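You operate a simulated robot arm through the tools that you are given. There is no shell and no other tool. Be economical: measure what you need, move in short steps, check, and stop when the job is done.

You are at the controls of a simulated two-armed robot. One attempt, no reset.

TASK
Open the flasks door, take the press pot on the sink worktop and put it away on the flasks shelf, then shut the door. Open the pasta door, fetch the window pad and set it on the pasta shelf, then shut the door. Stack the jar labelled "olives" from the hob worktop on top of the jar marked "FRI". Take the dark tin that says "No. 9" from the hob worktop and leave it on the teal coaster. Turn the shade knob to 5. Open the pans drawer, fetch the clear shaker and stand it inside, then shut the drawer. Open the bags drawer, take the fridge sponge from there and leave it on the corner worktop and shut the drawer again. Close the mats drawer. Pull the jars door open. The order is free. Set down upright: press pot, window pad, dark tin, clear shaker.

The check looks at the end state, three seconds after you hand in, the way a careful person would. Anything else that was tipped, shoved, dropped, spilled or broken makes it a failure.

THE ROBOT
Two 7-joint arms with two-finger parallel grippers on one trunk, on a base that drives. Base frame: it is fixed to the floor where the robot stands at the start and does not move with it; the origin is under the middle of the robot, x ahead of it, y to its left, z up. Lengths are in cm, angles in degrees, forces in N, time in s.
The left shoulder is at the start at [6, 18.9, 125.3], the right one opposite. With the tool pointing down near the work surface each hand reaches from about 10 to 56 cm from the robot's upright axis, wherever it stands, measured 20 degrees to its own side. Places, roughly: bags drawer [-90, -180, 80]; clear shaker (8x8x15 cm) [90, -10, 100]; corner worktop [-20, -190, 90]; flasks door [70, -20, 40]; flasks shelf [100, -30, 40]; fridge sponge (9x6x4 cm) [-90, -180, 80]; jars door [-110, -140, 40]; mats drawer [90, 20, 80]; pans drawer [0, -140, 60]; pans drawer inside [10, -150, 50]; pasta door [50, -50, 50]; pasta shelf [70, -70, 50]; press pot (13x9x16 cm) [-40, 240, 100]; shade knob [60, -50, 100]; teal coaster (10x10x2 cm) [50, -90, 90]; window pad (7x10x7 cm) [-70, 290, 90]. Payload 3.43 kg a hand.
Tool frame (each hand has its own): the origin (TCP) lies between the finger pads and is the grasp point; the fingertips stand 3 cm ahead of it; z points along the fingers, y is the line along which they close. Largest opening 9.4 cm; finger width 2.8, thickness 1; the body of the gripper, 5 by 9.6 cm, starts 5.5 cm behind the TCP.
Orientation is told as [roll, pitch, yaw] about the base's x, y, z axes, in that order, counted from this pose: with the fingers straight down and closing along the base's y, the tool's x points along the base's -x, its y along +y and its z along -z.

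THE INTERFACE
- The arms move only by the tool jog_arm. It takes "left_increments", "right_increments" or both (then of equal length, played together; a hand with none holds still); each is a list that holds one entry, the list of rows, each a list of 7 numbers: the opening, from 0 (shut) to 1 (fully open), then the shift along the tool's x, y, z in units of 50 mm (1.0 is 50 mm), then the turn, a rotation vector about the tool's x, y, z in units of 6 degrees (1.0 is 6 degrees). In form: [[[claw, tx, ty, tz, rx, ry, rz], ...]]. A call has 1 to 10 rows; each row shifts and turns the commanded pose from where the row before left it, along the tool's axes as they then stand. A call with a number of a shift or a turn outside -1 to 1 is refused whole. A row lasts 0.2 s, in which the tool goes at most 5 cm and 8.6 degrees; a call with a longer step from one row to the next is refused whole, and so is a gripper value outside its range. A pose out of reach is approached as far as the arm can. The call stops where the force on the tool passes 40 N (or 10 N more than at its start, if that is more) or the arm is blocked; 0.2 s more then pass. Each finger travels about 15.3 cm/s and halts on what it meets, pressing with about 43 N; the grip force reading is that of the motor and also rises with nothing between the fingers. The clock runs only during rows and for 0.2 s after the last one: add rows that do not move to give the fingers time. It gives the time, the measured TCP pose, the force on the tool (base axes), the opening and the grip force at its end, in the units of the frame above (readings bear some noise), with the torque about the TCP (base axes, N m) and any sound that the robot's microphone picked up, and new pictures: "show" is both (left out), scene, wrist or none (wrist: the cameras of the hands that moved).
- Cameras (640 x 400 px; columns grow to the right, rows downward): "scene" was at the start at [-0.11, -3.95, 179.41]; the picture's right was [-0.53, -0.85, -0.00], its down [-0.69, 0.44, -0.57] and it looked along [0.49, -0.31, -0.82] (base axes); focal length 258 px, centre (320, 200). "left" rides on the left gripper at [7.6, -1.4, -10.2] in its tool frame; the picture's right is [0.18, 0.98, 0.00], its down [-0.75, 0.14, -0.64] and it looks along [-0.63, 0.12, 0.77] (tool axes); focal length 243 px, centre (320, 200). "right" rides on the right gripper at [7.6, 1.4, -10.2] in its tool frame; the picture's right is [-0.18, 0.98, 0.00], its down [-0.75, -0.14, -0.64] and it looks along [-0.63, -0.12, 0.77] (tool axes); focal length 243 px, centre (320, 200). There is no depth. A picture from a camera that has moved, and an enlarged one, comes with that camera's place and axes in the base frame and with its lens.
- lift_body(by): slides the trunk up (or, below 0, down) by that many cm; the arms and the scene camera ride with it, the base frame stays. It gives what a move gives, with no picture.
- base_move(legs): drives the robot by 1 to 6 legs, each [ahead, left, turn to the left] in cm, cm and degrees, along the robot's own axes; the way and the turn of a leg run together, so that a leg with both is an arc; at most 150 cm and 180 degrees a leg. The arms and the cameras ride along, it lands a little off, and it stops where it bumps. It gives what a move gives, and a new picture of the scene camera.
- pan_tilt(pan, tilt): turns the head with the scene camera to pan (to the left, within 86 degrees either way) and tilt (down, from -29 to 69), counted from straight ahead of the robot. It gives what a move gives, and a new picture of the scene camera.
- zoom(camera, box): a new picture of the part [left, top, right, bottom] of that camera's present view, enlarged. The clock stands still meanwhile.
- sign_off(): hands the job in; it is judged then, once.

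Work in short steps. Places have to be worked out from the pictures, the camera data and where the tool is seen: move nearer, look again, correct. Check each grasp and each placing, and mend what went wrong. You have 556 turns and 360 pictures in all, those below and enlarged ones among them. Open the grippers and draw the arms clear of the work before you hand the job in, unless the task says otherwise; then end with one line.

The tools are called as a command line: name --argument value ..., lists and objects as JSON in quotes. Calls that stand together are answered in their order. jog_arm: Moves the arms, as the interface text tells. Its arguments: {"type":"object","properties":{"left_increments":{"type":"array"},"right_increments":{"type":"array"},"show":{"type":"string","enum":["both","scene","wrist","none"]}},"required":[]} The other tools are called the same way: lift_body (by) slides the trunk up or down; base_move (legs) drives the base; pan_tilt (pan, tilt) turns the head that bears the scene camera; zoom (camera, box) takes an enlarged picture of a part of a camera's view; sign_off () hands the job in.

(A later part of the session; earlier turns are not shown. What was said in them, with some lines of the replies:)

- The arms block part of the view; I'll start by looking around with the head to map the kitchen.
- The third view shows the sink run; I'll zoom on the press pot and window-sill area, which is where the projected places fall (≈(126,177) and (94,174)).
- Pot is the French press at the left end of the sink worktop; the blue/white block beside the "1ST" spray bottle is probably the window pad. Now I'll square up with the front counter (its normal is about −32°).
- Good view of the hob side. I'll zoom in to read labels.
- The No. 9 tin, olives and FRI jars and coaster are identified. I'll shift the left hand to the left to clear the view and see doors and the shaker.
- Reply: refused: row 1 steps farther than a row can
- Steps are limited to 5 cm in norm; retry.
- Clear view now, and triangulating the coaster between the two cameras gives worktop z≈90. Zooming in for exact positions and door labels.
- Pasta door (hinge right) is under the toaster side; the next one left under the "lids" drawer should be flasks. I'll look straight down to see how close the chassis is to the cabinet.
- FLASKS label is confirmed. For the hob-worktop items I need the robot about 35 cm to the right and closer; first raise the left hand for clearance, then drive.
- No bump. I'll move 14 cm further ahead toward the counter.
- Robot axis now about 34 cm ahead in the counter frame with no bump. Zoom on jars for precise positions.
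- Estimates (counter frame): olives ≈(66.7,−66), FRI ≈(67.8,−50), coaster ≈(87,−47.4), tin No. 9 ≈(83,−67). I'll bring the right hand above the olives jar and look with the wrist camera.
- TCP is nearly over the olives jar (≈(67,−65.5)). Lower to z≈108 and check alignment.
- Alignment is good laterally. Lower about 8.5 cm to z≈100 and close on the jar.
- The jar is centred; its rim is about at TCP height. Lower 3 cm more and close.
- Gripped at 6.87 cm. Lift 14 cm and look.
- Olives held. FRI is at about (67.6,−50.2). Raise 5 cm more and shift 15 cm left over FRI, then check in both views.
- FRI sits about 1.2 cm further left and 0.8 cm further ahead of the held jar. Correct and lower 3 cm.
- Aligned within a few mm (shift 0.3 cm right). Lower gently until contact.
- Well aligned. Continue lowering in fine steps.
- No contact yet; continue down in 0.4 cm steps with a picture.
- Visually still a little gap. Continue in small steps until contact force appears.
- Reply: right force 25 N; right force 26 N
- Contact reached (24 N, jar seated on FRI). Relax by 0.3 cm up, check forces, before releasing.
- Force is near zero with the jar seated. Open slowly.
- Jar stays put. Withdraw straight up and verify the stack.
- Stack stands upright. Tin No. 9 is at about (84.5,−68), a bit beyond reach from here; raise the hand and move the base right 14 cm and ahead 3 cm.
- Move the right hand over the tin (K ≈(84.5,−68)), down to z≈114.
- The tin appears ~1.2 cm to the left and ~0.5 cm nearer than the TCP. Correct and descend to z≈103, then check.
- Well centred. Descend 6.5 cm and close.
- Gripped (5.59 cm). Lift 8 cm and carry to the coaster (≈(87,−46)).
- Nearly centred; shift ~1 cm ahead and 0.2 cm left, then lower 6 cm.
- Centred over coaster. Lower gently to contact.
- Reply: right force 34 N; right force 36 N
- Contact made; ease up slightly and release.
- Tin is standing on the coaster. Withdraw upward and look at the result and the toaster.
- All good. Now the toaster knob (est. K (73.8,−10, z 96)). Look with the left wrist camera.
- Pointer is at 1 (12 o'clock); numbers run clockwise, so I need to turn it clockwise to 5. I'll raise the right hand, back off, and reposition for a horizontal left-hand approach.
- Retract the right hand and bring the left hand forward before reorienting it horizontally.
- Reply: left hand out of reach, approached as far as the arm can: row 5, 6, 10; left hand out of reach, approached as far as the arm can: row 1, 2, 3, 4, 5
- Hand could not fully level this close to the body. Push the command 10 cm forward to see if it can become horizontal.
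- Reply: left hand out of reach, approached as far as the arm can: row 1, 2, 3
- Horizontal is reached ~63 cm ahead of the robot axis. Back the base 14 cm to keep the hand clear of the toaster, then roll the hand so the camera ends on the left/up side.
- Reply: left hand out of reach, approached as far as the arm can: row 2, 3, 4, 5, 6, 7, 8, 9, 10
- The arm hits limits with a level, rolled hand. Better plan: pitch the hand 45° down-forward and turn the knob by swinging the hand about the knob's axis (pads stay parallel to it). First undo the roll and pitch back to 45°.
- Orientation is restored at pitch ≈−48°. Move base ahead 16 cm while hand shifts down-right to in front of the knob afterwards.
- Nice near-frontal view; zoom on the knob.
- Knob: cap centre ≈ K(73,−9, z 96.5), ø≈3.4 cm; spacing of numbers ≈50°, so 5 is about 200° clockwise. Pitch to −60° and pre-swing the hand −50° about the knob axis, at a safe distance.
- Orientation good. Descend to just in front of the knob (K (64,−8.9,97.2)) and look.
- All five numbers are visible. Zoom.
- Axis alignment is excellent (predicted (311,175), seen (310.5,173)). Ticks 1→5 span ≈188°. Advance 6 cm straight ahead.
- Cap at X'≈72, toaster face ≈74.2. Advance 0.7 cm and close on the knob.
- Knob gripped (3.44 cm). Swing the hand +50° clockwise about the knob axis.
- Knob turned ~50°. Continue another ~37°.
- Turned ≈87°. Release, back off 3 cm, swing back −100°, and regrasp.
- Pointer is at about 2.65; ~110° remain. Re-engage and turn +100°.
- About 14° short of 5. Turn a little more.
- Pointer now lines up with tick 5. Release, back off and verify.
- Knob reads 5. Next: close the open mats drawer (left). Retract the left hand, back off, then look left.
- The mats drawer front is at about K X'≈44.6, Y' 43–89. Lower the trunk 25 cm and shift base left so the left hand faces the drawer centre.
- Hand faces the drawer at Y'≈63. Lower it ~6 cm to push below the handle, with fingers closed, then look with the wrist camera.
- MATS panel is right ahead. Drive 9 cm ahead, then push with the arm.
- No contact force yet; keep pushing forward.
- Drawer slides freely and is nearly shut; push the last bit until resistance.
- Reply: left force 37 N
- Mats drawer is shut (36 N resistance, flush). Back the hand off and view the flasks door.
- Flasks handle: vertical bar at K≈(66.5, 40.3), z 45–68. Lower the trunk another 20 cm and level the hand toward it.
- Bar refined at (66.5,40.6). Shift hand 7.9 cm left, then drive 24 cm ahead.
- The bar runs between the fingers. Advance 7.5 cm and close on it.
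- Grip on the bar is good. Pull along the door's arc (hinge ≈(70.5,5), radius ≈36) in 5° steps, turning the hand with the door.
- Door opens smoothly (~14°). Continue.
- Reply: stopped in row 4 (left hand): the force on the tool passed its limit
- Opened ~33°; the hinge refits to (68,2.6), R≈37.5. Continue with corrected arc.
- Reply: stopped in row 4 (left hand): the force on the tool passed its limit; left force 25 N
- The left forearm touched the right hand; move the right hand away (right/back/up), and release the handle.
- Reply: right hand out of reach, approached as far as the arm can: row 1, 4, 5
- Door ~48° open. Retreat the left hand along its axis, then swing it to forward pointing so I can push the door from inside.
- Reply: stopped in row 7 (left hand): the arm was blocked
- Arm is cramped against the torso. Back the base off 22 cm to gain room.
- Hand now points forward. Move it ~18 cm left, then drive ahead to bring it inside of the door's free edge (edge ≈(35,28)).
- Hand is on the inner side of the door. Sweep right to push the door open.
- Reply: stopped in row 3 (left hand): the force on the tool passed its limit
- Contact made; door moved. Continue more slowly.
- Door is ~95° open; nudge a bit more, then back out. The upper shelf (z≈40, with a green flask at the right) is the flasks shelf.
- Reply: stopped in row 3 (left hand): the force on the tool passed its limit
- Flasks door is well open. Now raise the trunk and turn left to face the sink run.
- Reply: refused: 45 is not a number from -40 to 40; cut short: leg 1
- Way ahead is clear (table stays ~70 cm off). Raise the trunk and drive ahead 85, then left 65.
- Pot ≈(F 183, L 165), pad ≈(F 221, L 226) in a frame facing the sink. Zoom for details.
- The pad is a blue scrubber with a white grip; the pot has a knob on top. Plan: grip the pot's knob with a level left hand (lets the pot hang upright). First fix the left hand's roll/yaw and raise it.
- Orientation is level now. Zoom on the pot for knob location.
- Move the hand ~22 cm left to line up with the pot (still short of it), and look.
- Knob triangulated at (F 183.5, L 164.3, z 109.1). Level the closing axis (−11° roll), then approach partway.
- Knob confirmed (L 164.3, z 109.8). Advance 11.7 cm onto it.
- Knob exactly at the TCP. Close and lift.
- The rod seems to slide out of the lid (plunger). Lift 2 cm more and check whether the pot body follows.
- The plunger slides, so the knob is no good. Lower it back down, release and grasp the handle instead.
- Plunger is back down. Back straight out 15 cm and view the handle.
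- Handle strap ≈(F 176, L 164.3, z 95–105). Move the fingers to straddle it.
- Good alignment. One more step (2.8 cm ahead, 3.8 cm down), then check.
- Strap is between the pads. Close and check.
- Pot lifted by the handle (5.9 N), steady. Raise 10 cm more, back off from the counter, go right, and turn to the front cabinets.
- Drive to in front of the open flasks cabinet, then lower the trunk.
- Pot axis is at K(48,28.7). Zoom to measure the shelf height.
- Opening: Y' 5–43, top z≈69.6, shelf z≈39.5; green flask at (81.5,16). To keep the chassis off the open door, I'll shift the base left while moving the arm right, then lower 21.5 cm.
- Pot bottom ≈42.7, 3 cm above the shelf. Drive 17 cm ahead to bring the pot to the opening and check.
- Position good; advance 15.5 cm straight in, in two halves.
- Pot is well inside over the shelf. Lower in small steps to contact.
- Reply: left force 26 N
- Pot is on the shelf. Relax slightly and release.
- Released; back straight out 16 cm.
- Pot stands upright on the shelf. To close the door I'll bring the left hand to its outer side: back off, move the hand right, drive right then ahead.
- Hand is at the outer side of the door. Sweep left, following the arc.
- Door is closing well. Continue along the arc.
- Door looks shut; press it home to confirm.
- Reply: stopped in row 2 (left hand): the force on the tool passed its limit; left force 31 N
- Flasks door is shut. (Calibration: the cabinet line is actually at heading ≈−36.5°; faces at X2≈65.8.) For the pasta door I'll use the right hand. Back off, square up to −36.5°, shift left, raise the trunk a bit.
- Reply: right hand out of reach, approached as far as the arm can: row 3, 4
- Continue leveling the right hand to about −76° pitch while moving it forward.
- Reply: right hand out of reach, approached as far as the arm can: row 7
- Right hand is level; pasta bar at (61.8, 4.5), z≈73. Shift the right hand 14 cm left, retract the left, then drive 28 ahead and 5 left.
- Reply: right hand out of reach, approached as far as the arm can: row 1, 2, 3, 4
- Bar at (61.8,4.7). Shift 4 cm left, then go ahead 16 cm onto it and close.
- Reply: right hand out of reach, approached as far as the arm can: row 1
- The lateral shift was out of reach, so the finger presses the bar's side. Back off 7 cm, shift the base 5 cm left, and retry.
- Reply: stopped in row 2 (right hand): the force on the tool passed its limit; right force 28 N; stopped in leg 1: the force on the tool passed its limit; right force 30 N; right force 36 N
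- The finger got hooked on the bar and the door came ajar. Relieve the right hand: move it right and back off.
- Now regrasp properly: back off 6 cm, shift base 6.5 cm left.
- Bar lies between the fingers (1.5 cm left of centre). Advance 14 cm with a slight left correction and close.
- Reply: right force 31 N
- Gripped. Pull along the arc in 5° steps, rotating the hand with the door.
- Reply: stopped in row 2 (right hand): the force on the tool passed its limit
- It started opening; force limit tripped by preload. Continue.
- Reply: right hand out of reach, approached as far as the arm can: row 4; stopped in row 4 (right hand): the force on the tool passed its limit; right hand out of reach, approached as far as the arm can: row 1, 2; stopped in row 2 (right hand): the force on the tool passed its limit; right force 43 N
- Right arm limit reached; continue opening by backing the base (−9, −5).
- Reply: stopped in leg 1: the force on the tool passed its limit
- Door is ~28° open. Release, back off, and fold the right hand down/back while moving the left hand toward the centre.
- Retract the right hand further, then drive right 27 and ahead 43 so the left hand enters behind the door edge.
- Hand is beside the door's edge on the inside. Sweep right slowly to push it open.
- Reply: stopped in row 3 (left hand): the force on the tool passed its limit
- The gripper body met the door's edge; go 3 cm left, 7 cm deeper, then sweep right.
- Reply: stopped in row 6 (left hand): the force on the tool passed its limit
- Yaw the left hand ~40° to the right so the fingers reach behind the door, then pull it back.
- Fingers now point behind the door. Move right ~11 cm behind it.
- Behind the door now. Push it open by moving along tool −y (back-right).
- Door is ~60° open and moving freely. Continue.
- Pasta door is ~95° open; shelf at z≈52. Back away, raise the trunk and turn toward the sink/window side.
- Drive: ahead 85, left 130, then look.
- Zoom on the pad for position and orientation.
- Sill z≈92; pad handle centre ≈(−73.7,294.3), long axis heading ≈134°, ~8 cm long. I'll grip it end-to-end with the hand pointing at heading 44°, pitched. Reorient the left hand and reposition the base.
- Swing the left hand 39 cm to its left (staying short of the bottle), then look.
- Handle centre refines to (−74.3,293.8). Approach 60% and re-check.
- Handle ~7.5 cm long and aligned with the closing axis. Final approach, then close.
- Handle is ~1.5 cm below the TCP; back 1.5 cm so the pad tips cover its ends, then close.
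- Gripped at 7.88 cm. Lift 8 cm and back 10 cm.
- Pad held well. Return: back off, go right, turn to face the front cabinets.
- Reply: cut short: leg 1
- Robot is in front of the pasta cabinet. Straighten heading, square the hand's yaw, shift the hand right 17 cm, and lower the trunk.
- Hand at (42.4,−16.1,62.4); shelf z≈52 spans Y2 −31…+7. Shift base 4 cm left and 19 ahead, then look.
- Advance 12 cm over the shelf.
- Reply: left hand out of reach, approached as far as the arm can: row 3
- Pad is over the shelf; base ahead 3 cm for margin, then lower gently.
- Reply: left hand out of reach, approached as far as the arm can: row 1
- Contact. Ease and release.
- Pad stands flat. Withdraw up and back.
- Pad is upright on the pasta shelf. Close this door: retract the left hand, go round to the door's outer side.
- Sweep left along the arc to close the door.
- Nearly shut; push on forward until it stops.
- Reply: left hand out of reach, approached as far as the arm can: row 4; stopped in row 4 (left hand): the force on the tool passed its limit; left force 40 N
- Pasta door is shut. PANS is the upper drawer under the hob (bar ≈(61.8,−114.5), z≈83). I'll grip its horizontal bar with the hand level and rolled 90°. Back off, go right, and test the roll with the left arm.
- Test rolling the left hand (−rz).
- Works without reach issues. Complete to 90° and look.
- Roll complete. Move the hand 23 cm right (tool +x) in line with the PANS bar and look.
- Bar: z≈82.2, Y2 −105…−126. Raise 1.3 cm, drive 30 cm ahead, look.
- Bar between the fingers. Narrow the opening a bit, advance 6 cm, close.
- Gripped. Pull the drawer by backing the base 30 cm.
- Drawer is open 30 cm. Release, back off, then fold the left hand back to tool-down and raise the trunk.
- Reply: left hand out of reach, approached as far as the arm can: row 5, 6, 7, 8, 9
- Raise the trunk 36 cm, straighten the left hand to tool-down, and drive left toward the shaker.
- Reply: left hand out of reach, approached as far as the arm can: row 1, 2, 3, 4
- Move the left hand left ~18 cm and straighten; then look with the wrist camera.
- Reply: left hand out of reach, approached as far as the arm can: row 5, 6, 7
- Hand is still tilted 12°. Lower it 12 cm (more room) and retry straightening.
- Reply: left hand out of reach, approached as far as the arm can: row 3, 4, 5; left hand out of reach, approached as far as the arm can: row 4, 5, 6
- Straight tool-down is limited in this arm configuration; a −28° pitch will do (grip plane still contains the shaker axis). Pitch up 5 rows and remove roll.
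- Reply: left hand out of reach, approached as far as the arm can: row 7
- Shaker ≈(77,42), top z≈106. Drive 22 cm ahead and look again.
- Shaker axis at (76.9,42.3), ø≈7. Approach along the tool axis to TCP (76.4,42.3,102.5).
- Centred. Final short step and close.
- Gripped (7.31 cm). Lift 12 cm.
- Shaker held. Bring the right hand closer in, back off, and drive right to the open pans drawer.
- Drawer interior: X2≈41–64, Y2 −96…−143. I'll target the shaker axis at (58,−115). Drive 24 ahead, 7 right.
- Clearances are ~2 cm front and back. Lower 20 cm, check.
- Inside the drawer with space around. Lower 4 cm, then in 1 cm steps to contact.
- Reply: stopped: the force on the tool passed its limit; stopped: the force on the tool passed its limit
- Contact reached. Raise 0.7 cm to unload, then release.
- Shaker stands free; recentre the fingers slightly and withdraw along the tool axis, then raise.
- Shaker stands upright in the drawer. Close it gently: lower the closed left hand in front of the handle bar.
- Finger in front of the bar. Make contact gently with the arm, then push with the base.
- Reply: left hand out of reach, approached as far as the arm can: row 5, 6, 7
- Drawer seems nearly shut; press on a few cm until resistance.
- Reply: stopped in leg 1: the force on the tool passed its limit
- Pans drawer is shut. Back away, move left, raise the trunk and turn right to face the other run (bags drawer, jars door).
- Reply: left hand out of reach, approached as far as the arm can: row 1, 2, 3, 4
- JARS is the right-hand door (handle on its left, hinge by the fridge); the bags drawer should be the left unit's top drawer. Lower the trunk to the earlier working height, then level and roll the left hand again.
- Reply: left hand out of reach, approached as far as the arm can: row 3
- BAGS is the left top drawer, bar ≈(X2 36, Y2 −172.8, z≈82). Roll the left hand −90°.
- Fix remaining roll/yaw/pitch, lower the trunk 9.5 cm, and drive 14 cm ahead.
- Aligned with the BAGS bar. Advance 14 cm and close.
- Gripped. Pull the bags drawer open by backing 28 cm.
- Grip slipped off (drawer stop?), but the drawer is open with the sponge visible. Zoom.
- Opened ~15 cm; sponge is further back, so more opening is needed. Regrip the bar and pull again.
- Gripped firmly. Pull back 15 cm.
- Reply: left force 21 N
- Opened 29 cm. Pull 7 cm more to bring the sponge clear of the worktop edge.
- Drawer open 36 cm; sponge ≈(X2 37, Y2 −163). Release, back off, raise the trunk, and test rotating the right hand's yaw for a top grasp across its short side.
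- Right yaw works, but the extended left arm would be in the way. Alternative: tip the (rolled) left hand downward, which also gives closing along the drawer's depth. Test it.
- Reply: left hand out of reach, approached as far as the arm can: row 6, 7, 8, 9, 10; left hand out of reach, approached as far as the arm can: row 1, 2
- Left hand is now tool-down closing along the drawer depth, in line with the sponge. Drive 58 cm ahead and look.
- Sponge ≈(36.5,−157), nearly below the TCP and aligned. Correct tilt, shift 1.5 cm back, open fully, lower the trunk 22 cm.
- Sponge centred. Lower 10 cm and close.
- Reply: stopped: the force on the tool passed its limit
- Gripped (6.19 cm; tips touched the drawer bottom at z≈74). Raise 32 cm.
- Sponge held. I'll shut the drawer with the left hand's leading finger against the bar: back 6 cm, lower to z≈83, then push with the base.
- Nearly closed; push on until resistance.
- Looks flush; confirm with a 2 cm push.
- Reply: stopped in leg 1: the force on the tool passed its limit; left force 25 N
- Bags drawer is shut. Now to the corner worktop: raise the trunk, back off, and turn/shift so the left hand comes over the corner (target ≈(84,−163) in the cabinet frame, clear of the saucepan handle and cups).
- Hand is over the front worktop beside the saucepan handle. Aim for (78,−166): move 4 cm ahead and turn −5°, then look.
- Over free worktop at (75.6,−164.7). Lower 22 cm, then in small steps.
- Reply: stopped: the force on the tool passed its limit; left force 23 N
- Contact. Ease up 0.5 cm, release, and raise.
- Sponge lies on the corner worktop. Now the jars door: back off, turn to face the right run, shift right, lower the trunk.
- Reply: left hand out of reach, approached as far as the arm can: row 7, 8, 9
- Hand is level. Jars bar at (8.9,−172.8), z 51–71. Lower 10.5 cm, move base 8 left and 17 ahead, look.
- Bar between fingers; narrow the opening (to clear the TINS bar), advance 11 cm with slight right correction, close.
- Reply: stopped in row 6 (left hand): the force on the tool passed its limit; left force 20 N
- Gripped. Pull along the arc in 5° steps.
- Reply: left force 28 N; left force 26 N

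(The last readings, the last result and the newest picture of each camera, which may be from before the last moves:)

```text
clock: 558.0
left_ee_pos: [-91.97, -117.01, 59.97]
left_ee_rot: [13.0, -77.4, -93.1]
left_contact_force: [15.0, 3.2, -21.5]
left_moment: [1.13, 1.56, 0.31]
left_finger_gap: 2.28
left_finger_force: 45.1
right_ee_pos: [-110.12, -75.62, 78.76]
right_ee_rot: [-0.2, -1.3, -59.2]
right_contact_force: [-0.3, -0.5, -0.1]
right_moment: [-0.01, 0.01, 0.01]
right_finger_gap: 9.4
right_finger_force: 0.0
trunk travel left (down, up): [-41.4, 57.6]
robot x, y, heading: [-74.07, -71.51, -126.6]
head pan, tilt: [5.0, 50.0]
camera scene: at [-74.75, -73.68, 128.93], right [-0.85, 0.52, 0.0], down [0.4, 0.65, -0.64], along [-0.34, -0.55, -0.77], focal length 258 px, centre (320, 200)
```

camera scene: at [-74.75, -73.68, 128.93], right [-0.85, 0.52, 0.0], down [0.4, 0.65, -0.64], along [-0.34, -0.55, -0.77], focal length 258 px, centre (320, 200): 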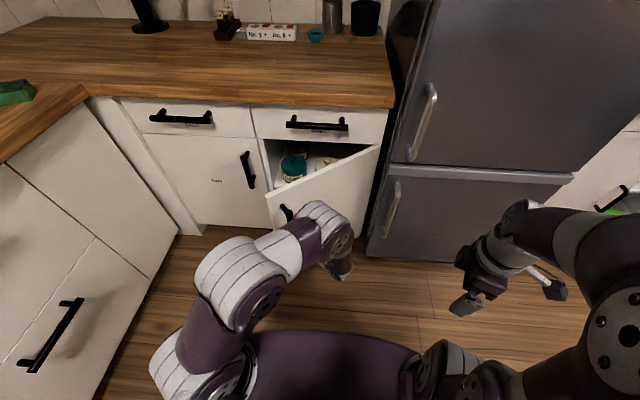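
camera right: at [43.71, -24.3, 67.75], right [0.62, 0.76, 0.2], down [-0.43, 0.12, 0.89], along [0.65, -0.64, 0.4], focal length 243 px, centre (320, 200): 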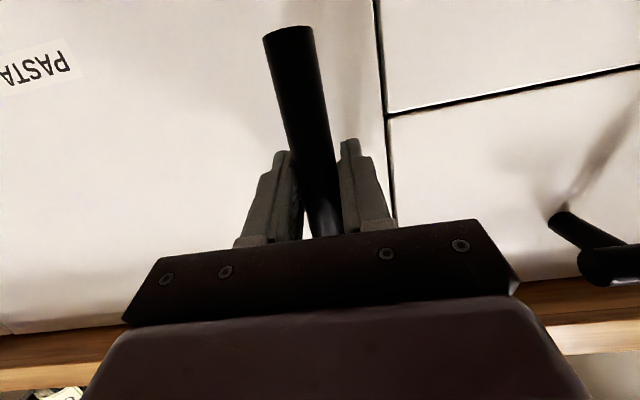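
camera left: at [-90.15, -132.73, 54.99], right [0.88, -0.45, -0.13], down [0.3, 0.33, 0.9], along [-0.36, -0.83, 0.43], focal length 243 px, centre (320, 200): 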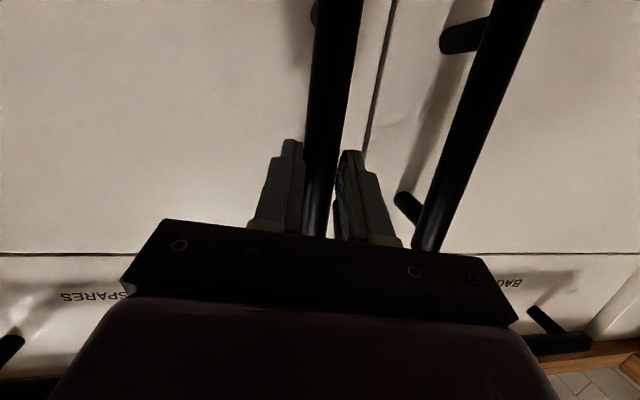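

Door ~38° open with jars inside. Continue.

jog_arm --left_increments '[[[0, 0.15, -0.04, -0.66, -0.8, 0, -0.2], [0, 0.15, -0.04, -0.66, -0.8, 0, -0.2], [0, 0.15, -0.04, -0.66, -0.8, 0, -0.2], [0, 0.15, -0.04, -0.66, -0.8, 0, -0.2]]]' --show "none"

```text
clock: 559.0
left_ee_pos: [-97.04, -104.4, 59.95]
left_ee_rot: [8.3, -78.7, -69.0]
left_contact_force: [-5.7, -3.2, 17.3]
left_moment: [-0.9, 1.09, -0.33]
left_finger_gap: 2.2
left_finger_force: 45.3
right_ee_pos: [-110.12, -75.55, 78.86]
right_ee_rot: [-0.2, -1.6, -59.2]
right_contact_force: [-0.4, 0.9, -0.7]
right_moment: [0.01, 0.0, 0.01]
right_finger_gap: 9.42
right_finger_force: 0.1
trunk travel left (down, up): [-41.4, 57.6]
robot x, y, heading: [-74.39, -71.42, -126.7]
head pan, tilt: [5.0, 50.0]
```

Door ~61° open. Raise the right hand out of the way, release the bar, and retreat the left hand along its axis.

jog_arm --right_increments '[[[1, 0, 0, -0.9, 0, 0, 0], [1, 0, 0, -0.9, 0, 0, 0], [1, 0, 0, -0.9, 0, 0, 0], [1, 0, 0, -0.9, 0, 0, 0], [1, 0, 0, -0.9, 0, 0, 0], [1, 0, 0, 0, 0, 0, 0], [1, 0, 0, 0, 0, 0, 0], [1, 0, 0, 0, 0, 0, 0]]]' --left_increments '[[[0, 0, 0, 0, 0, 0, 0], [0, 0, 0, 0, 0, 0, 0], [0, 0, 0, 0, 0, 0, 0], [0.25, 0, 0, 0, 0, 0, 0], [0.5, 0, 0, 0, 0, 0, 0], [0.5, 0.12, 0, -0.55, 0, 0, 0], [0.5, 0.12, 0, -0.55, 0, 0, 0], [0.5, 0.05, 0, -0.3, 0, 0, 0]]]' --show "scene"

```text
clock: 559.6
left_ee_pos: [-96.84, -104.47, 59.85]
left_ee_rot: [7.5, -78.8, -68.1]
left_contact_force: [3.2, 1.5, 8.9]
left_moment: [-1.1, 0.83, 0.11]
left_finger_gap: 2.24
left_finger_force: 44.8
right_ee_pos: [-109.99, -75.51, 82.92]
right_ee_rot: [-0.3, -1.4, -59.1]
right_contact_force: [-0.3, 0.4, -0.5]
right_moment: [0.02, 0.02, 0.02]
right_finger_gap: 9.39
right_finger_force: 0.1
right hand out of reach, approached as far as the arm can: row 1, 2, 3
trunk travel left (down, up): [-41.4, 57.6]
robot x, y, heading: [-74.07, -71.35, -126.7]
head pan, tilt: [5.0, 50.0]
stopped in row 3 (left hand): the force on the tool passed its limit (the readings are from after the stop); the commanded pose is now the measured one
camera scene: at [-74.68, -73.47, 128.88], right [-0.85, 0.52, 0.0], down [0.4, 0.65, -0.64], along [-0.34, -0.55, -0.77], focal length 258 px, centre (320, 200)
```

scene: 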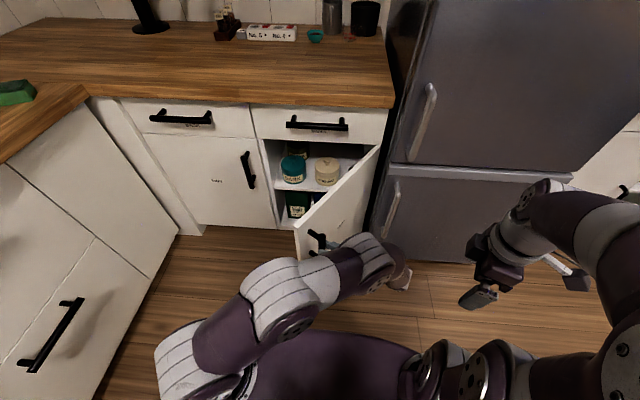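

Release the bar and back out a little.

jog_arm --left_increments '[[[0.25, 0, 0, 0, 0, 0, 0], [0.5, 0, 0, 0, 0, 0, 0], [0.5, 0, 0, 0, 0, 0, 0], [0.5, 0.1, 0, -0.5, 0, 0, 0], [0.5, 0.1, 0, -0.5, 0, 0, 0], [0.5, 0.05, 0, -0.4, 0, 0, 0]]]' --show "none"

base_move --legs '[[-30, 0, 0]]'

```text
clock: 561.0
left_ee_pos: [-100.59, -98.27, 60.04]
left_ee_rot: [8.5, -78.7, -69.2]
left_contact_force: [0.4, -0.3, 0.5]
left_moment: [-0.01, 0.01, -0.02]
left_finger_gap: 4.71
left_finger_force: 0.1
right_ee_pos: [-110.13, -75.44, 82.89]
right_ee_rot: [-0.2, -1.5, -59.2]
right_contact_force: [-0.3, -1.0, 1.2]
right_moment: [-0.02, 0.01, 0.03]
right_finger_gap: 9.44
right_finger_force: 0.0
trunk travel left (down, up): [-41.4, 57.6]
robot x, y, heading: [-74.28, -72.15, -126.6]
head pan, tilt: [5.0, 50.0]
```

```text
clock: 563.1
left_ee_pos: [-82.74, -74.41, 60.07]
left_ee_rot: [8.4, -78.8, -68.9]
left_contact_force: [0.3, -0.2, 0.7]
left_moment: [0.02, 0.08, -0.03]
left_finger_gap: 4.7
left_finger_force: 0.2
right_ee_pos: [-92.57, -51.69, 82.98]
right_ee_rot: [-0.3, -1.5, -59.1]
right_contact_force: [0.6, 0.2, -0.3]
right_moment: [-0.03, 0.01, 0.01]
right_finger_gap: 9.41
right_finger_force: 0.1
trunk travel left (down, up): [-41.4, 57.6]
robot x, y, heading: [-56.26, -47.97, -126.3]
head pan, tilt: [5.0, 50.0]
camera scene: at [-57.13, -49.52, 128.93], right [-0.85, 0.52, 0.0], down [0.4, 0.65, -0.64], along [-0.33, -0.55, -0.77], focal length 258 px, centre (320, 200)
```

scene: 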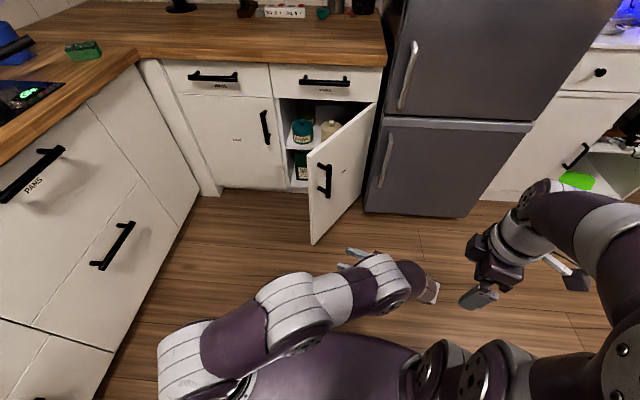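

Jars door is clearly open (~58°). Open it wider from inside: straighten the left hand, move left 28 and ahead 42, then sweep right.

jog_arm --left_increments '[[[0, 0, 0, 0, 0.85, 0, 0.2], [0, 0, 0, 0, 0.85, 0, 0.2], [0, 0, 0, 0, 0.85, 0, 0.2], [0, 0, 0, 0, 0.85, 0, 0.2], [0, 0, 0, 0, 0.85, 0, 0.2], [0, 0, 0, 0, 0.85, 0, 0.2], [0, 0, 0, 0, 0.85, 0, 0.2], [0, 0, 0, 0, 0.85, 0, 0.2], [0, 0, 0, 0, 0.85, 0, 0.2], [0, 0, 0, 0, 0.85, 0, 0.2]]]' --show "none"

```text
clock: 565.3
left_ee_pos: [-84.34, -75.4, 61.0]
left_ee_rot: [-3.7, -77.1, -107.3]
left_contact_force: [-0.1, -0.4, 0.2]
left_moment: [0.0, 0.04, 0.01]
left_finger_gap: 0.0
left_finger_force: 32.9
right_ee_pos: [-92.44, -51.61, 82.88]
right_ee_rot: [-0.3, -1.5, -59.1]
right_contact_force: [-0.2, 0.0, 0.5]
right_moment: [0.01, -0.01, 0.03]
right_finger_gap: 9.39
right_finger_force: 0.1
trunk travel left (down, up): [-41.4, 57.6]
robot x, y, heading: [-56.47, -48.01, -126.3]
head pan, tilt: [5.0, 50.0]
```

base_move --legs '[[0, 30, 0], [38, 0, 0]]'

```text
clock: 569.4
left_ee_pos: [-81.09, -124.44, 60.83]
left_ee_rot: [0.9, -77.0, -111.4]
left_contact_force: [0.1, -0.4, -0.2]
left_moment: [0.0, -0.02, -0.02]
left_finger_gap: 0.01
left_finger_force: 33.1
right_ee_pos: [-90.16, -100.44, 82.82]
right_ee_rot: [-0.2, -1.4, -58.9]
right_contact_force: [-0.1, 0.4, 0.8]
right_moment: [0.01, 0.02, 0.02]
right_finger_gap: 9.42
right_finger_force: 0.0
trunk travel left (down, up): [-41.4, 57.6]
robot x, y, heading: [-54.34, -96.35, -125.8]
head pan, tilt: [5.0, 50.0]
camera scene: at [-54.87, -98.33, 128.92], right [-0.86, 0.51, 0.0], down [0.39, 0.66, -0.64], along [-0.33, -0.55, -0.77], focal length 258 px, centre (320, 200)
```

scene: 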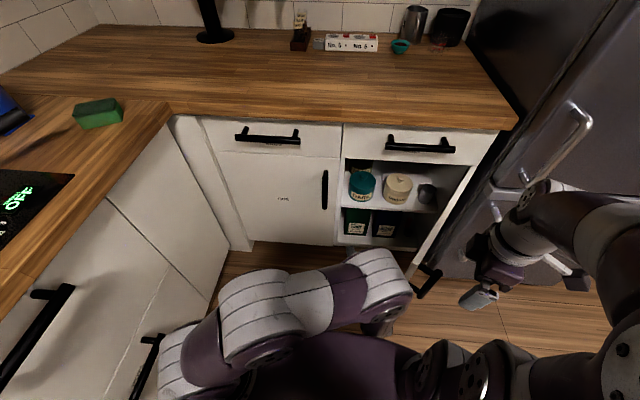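

Hand is inside the door. Sweep right to open it further.

jog_arm --left_increments '[[[0, 0, -0.35, 0, 0, 0, 0], [0, 0, -0.35, 0, 0, 0, 0], [0, 0, -0.35, 0, 0, 0, 0], [0, 0, -0.35, 0, 0, 0, 0], [0, 0, -0.35, 0, 0, 0, 0], [0, 0, -0.35, 0, 0, 0, 0], [0, 0, -0.35, 0, 0, 0, 0], [0, 0, -0.35, 0, 0, 0, 0], [0, 0, -0.35, 0, 0, 0, 0], [0, 0, -0.35, 0, 0, 0, 0]]]' --show "none"

jog_arm --left_increments '[[[0, 0, -0.35, 0, 0, 0, 0], [0, 0, -0.35, 0, 0, 0, 0], [0, 0, -0.35, 0, 0, 0, 0], [0, 0, -0.35, 0, 0, 0, 0], [0, 0, -0.35, 0, 0, 0, 0], [0, 0, -0.35, 0, 0, 0, 0]]]' --show "scene"

```text
clock: 571.5
left_ee_pos: [-97.43, -118.26, 60.8]
left_ee_rot: [1.0, -77.0, -111.6]
left_contact_force: [0.3, 0.9, 0.6]
left_moment: [-0.01, 0.01, 0.04]
left_finger_gap: 0.0
left_finger_force: 32.7
right_ee_pos: [-90.12, -100.42, 82.81]
right_ee_rot: [-0.2, -1.5, -58.8]
right_contact_force: [-0.1, 0.1, 0.1]
right_moment: [0.01, 0.04, 0.02]
right_finger_gap: 9.4
right_finger_force: 0.0
trunk travel left (down, up): [-41.4, 57.6]
robot x, y, heading: [-54.06, -96.31, -125.6]
head pan, tilt: [5.0, 50.0]
```

```text
clock: 573.1
left_ee_pos: [-105.33, -115.38, 66.19]
left_ee_rot: [-21.7, -76.5, -89.2]
left_contact_force: [-0.2, 0.2, -0.6]
left_moment: [0.01, 0.01, -0.03]
left_finger_gap: 0.0
left_finger_force: 33.0
left hand out of reach, approached as far as the arm can: row 4, 5, 6
right_ee_pos: [-90.14, -100.56, 82.85]
right_ee_rot: [-0.2, -1.4, -58.7]
right_contact_force: [-0.2, -0.1, -0.2]
right_moment: [0.01, 0.0, 0.0]
right_finger_gap: 9.42
right_finger_force: 0.1
trunk travel left (down, up): [-41.4, 57.6]
robot x, y, heading: [-54.08, -96.19, -125.8]
head pan, tilt: [5.0, 50.0]
stopped in row 6 (left hand): the arm was blocked; the commanded pose is now the measured one
camera scene: at [-54.83, -98.27, 128.93], right [-0.86, 0.51, 0.0], down [0.39, 0.66, -0.64], along [-0.33, -0.55, -0.77], focal length 258 px, centre (320, 200)
```

scene: 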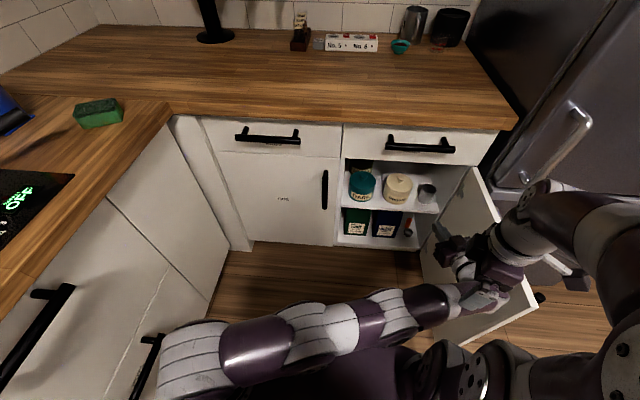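

Door is about 90° open now. Retreat: move the left hand left, then back off.

jog_arm --left_increments '[[[0, 0, 0.4, 0, 0, 0, 0], [0, 0, 0.5, 0, 0, 0, 0], [0, 0, 0.5, 0, 0, 0, 0], [0, 0, 0.5, 0, 0, 0, 0], [0, 0, 0.5, 0, 0, 0, 0], [0, 0, 0.5, 0, 0, 0, 0]]]' --show "none"

base_move --legs '[[-50, 0, 0]]'

```text
clock: 573.5
left_ee_pos: [-104.23, -115.72, 65.14]
left_ee_rot: [-16.0, -77.0, -94.7]
left_contact_force: [0.1, -0.7, -0.1]
left_moment: [-0.01, -0.01, 0.02]
left_finger_gap: 0.0
left_finger_force: 33.0
right_ee_pos: [-90.16, -100.51, 83.18]
right_ee_rot: [-0.8, -1.3, -58.6]
right_contact_force: [-0.8, 1.3, 1.7]
right_moment: [0.06, -0.02, 0.06]
right_finger_gap: 9.38
right_finger_force: 0.1
trunk travel left (down, up): [-41.4, 57.6]
robot x, y, heading: [-54.47, -96.46, -126.1]
head pan, tilt: [5.0, 50.0]
stopped in row 1 (right hand): the force on the tool passed its limit (the readings are from after the stop); the commanded pose is now the measured one
```

```text
clock: 576.4
left_ee_pos: [-75.08, -75.53, 65.01]
left_ee_rot: [-16.1, -76.9, -94.8]
left_contact_force: [-0.3, 0.3, -0.1]
left_moment: [-0.02, 0.02, 0.01]
left_finger_gap: 0.0
left_finger_force: 32.6
right_ee_pos: [-61.06, -60.2, 83.18]
right_ee_rot: [-0.7, -1.3, -58.8]
right_contact_force: [-5.1, 6.8, 4.4]
right_moment: [0.26, -0.15, 0.36]
right_finger_gap: 9.41
right_finger_force: 0.1
trunk travel left (down, up): [-41.4, 57.6]
robot x, y, heading: [-25.03, -56.51, -126.3]
head pan, tilt: [5.0, 50.0]
camera scene: at [-25.55, -58.07, 128.93], right [-0.86, 0.52, 0.0], down [0.4, 0.66, -0.64], along [-0.33, -0.55, -0.77], focal length 258 px, centre (320, 200)
```

scene: 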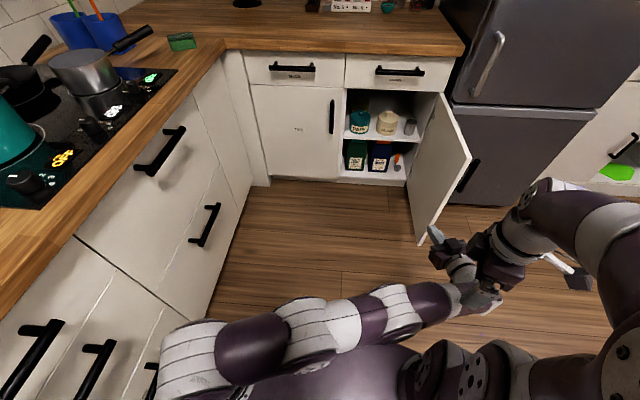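

Jars door stands open. Disentangle the hands: lower the left, then move it left and open it.

jog_arm --left_increments '[[[0.3, 0.5, 0, 0, 0, 0, 0], [0.6, 0.5, 0, 0, 0, 0, 0], [1, 0.3, 0.4, 0.2, 0, 0, 0], [1, 0, 0.6, 0.2, 0, 0, 0], [1, 0, 0.6, 0.2, 0, 0, 0], [1, 0, 0.6, 0, 0, 0, 0]]]' --show "none"

lift_body --by 30

base_move --legs '[[-20, 0, 90]]'

```text
clock: 576.9
left_ee_pos: [-76.51, -74.63, 67.47]
left_ee_rot: [-34.5, -75.2, -76.8]
left_contact_force: [0.7, 0.3, -0.1]
left_moment: [-0.04, 0.01, 0.04]
left_finger_gap: 5.65
left_finger_force: 0.1
left hand out of reach, approached as far as the arm can: row 2
right_ee_pos: [-61.15, -60.25, 83.4]
right_ee_rot: [-0.9, -1.2, -58.7]
right_contact_force: [0.3, 4.1, 16.8]
right_moment: [0.33, -0.88, 0.12]
right_finger_gap: 9.41
right_finger_force: 0.1
trunk travel left (down, up): [-41.4, 57.6]
robot x, y, heading: [-24.98, -56.48, -126.1]
head pan, tilt: [5.0, 50.0]
stopped in row 2 (right hand): the force on the tool passed its limit (the readings are from after the stop); the commanded pose is now the measured one
```

```text
clock: 579.9
left_ee_pos: [-76.63, -74.74, 97.51]
left_ee_rot: [-34.6, -75.3, -76.9]
left_contact_force: [-0.3, 1.3, 0.2]
left_moment: [0.03, -0.03, 0.01]
left_finger_gap: 5.64
left_finger_force: 0.1
right_ee_pos: [-61.18, -60.3, 113.42]
right_ee_rot: [-0.8, -1.1, -58.6]
right_contact_force: [-7.4, 12.5, 36.3]
right_moment: [0.9, -1.67, 0.67]
right_finger_gap: 9.38
right_finger_force: 0.0
trunk travel left (down, up): [-71.4, 27.6]
robot x, y, heading: [-24.87, -56.07, -126.3]
head pan, tilt: [5.0, 50.0]
```

```text
clock: 584.1
left_ee_pos: [-9.29, -89.9, 97.36]
left_ee_rot: [-34.5, -75.3, 13.2]
left_contact_force: [-0.1, 0.9, 0.1]
left_moment: [-0.01, -0.01, -0.01]
left_finger_gap: 5.63
left_finger_force: 0.2
right_ee_pos: [-23.85, -74.67, 113.3]
right_ee_rot: [-0.8, -1.2, 31.3]
right_contact_force: [-18.5, -11.8, 35.1]
right_moment: [1.4, 1.02, 1.11]
right_finger_gap: 9.38
right_finger_force: 0.1
trunk travel left (down, up): [-71.4, 27.6]
robot x, y, heading: [-27.48, -38.16, -36.3]
head pan, tilt: [5.0, 50.0]
cut short: leg 1
camera scene: at [-26.19, -38.79, 158.93], right [-0.52, -0.86, 0.0], down [-0.66, 0.4, -0.64], along [0.55, -0.33, -0.77], focal length 258 px, centre (320, 200)
```

scene: 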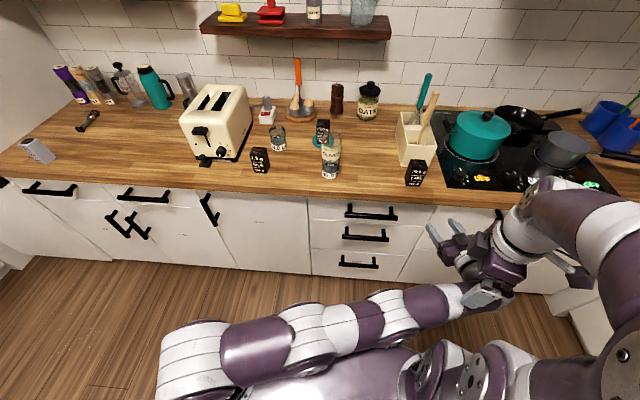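

Front run looks right. Relax the right hand upward off the left arm, and zoom for a final check.

jog_arm --right_increments '[[[1, 0, 0, -0.6, 0, 0, 0], [1, 0, 0, -0.6, 0, 0, 0], [1, 0, 0, -0.4, 0, 0, 0]]]' --show "none"

zoom --camera "scene" --box '[230, 90, 450, 230]'

zoom --camera "scene" --box '[0, 60, 320, 280]'

```text
clock: 584.9
left_ee_pos: [-9.33, -89.92, 97.54]
left_ee_rot: [-34.5, -75.3, 13.3]
left_contact_force: [0.0, 0.1, 0.5]
left_moment: [-0.03, -0.01, -0.02]
left_finger_gap: 5.63
left_finger_force: 0.0
right_ee_pos: [-23.72, -74.49, 113.51]
right_ee_rot: [-0.8, -1.2, 31.3]
right_contact_force: [-3.5, 0.4, 20.4]
right_moment: [1.0, 0.4, 0.29]
right_finger_gap: 9.4
right_finger_force: 0.1
right hand out of reach, approached as far as the arm can: row 1, 2, 3
trunk travel left (down, up): [-71.4, 27.6]
robot x, y, heading: [-27.31, -38.21, -36.2]
head pan, tilt: [5.0, 50.0]
```

```text
2.86 times, centred on (340, 160) of scene
camera zoom: at [-26.19, -38.79, 158.93], right [-0.52, -0.86, 0.0], down [-0.66, 0.4, -0.64], along [0.55, -0.33, -0.77], focal length 737 px, centre (263, 314)
```

zoom: 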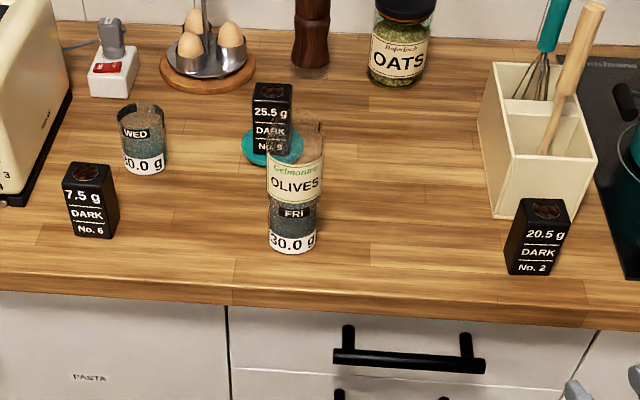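

```text
1.82 times, centred on (160, 170) of scene
camera zoom: at [-26.19, -38.79, 158.93], right [-0.52, -0.86, 0.0], down [-0.66, 0.4, -0.64], along [0.55, -0.33, -0.77], focal length 469 px, centre (611, 254)
```

zoom: 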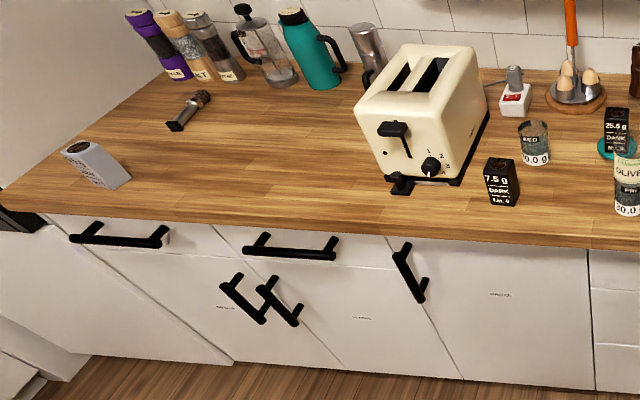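

sign_off

```text
The job is handed in.
```

I did every item on the list and signed off. One result is unconfirmed: I did not reopen the pans drawer to check the shaker stayed upright. It stood upright before I pushed the drawer shut.
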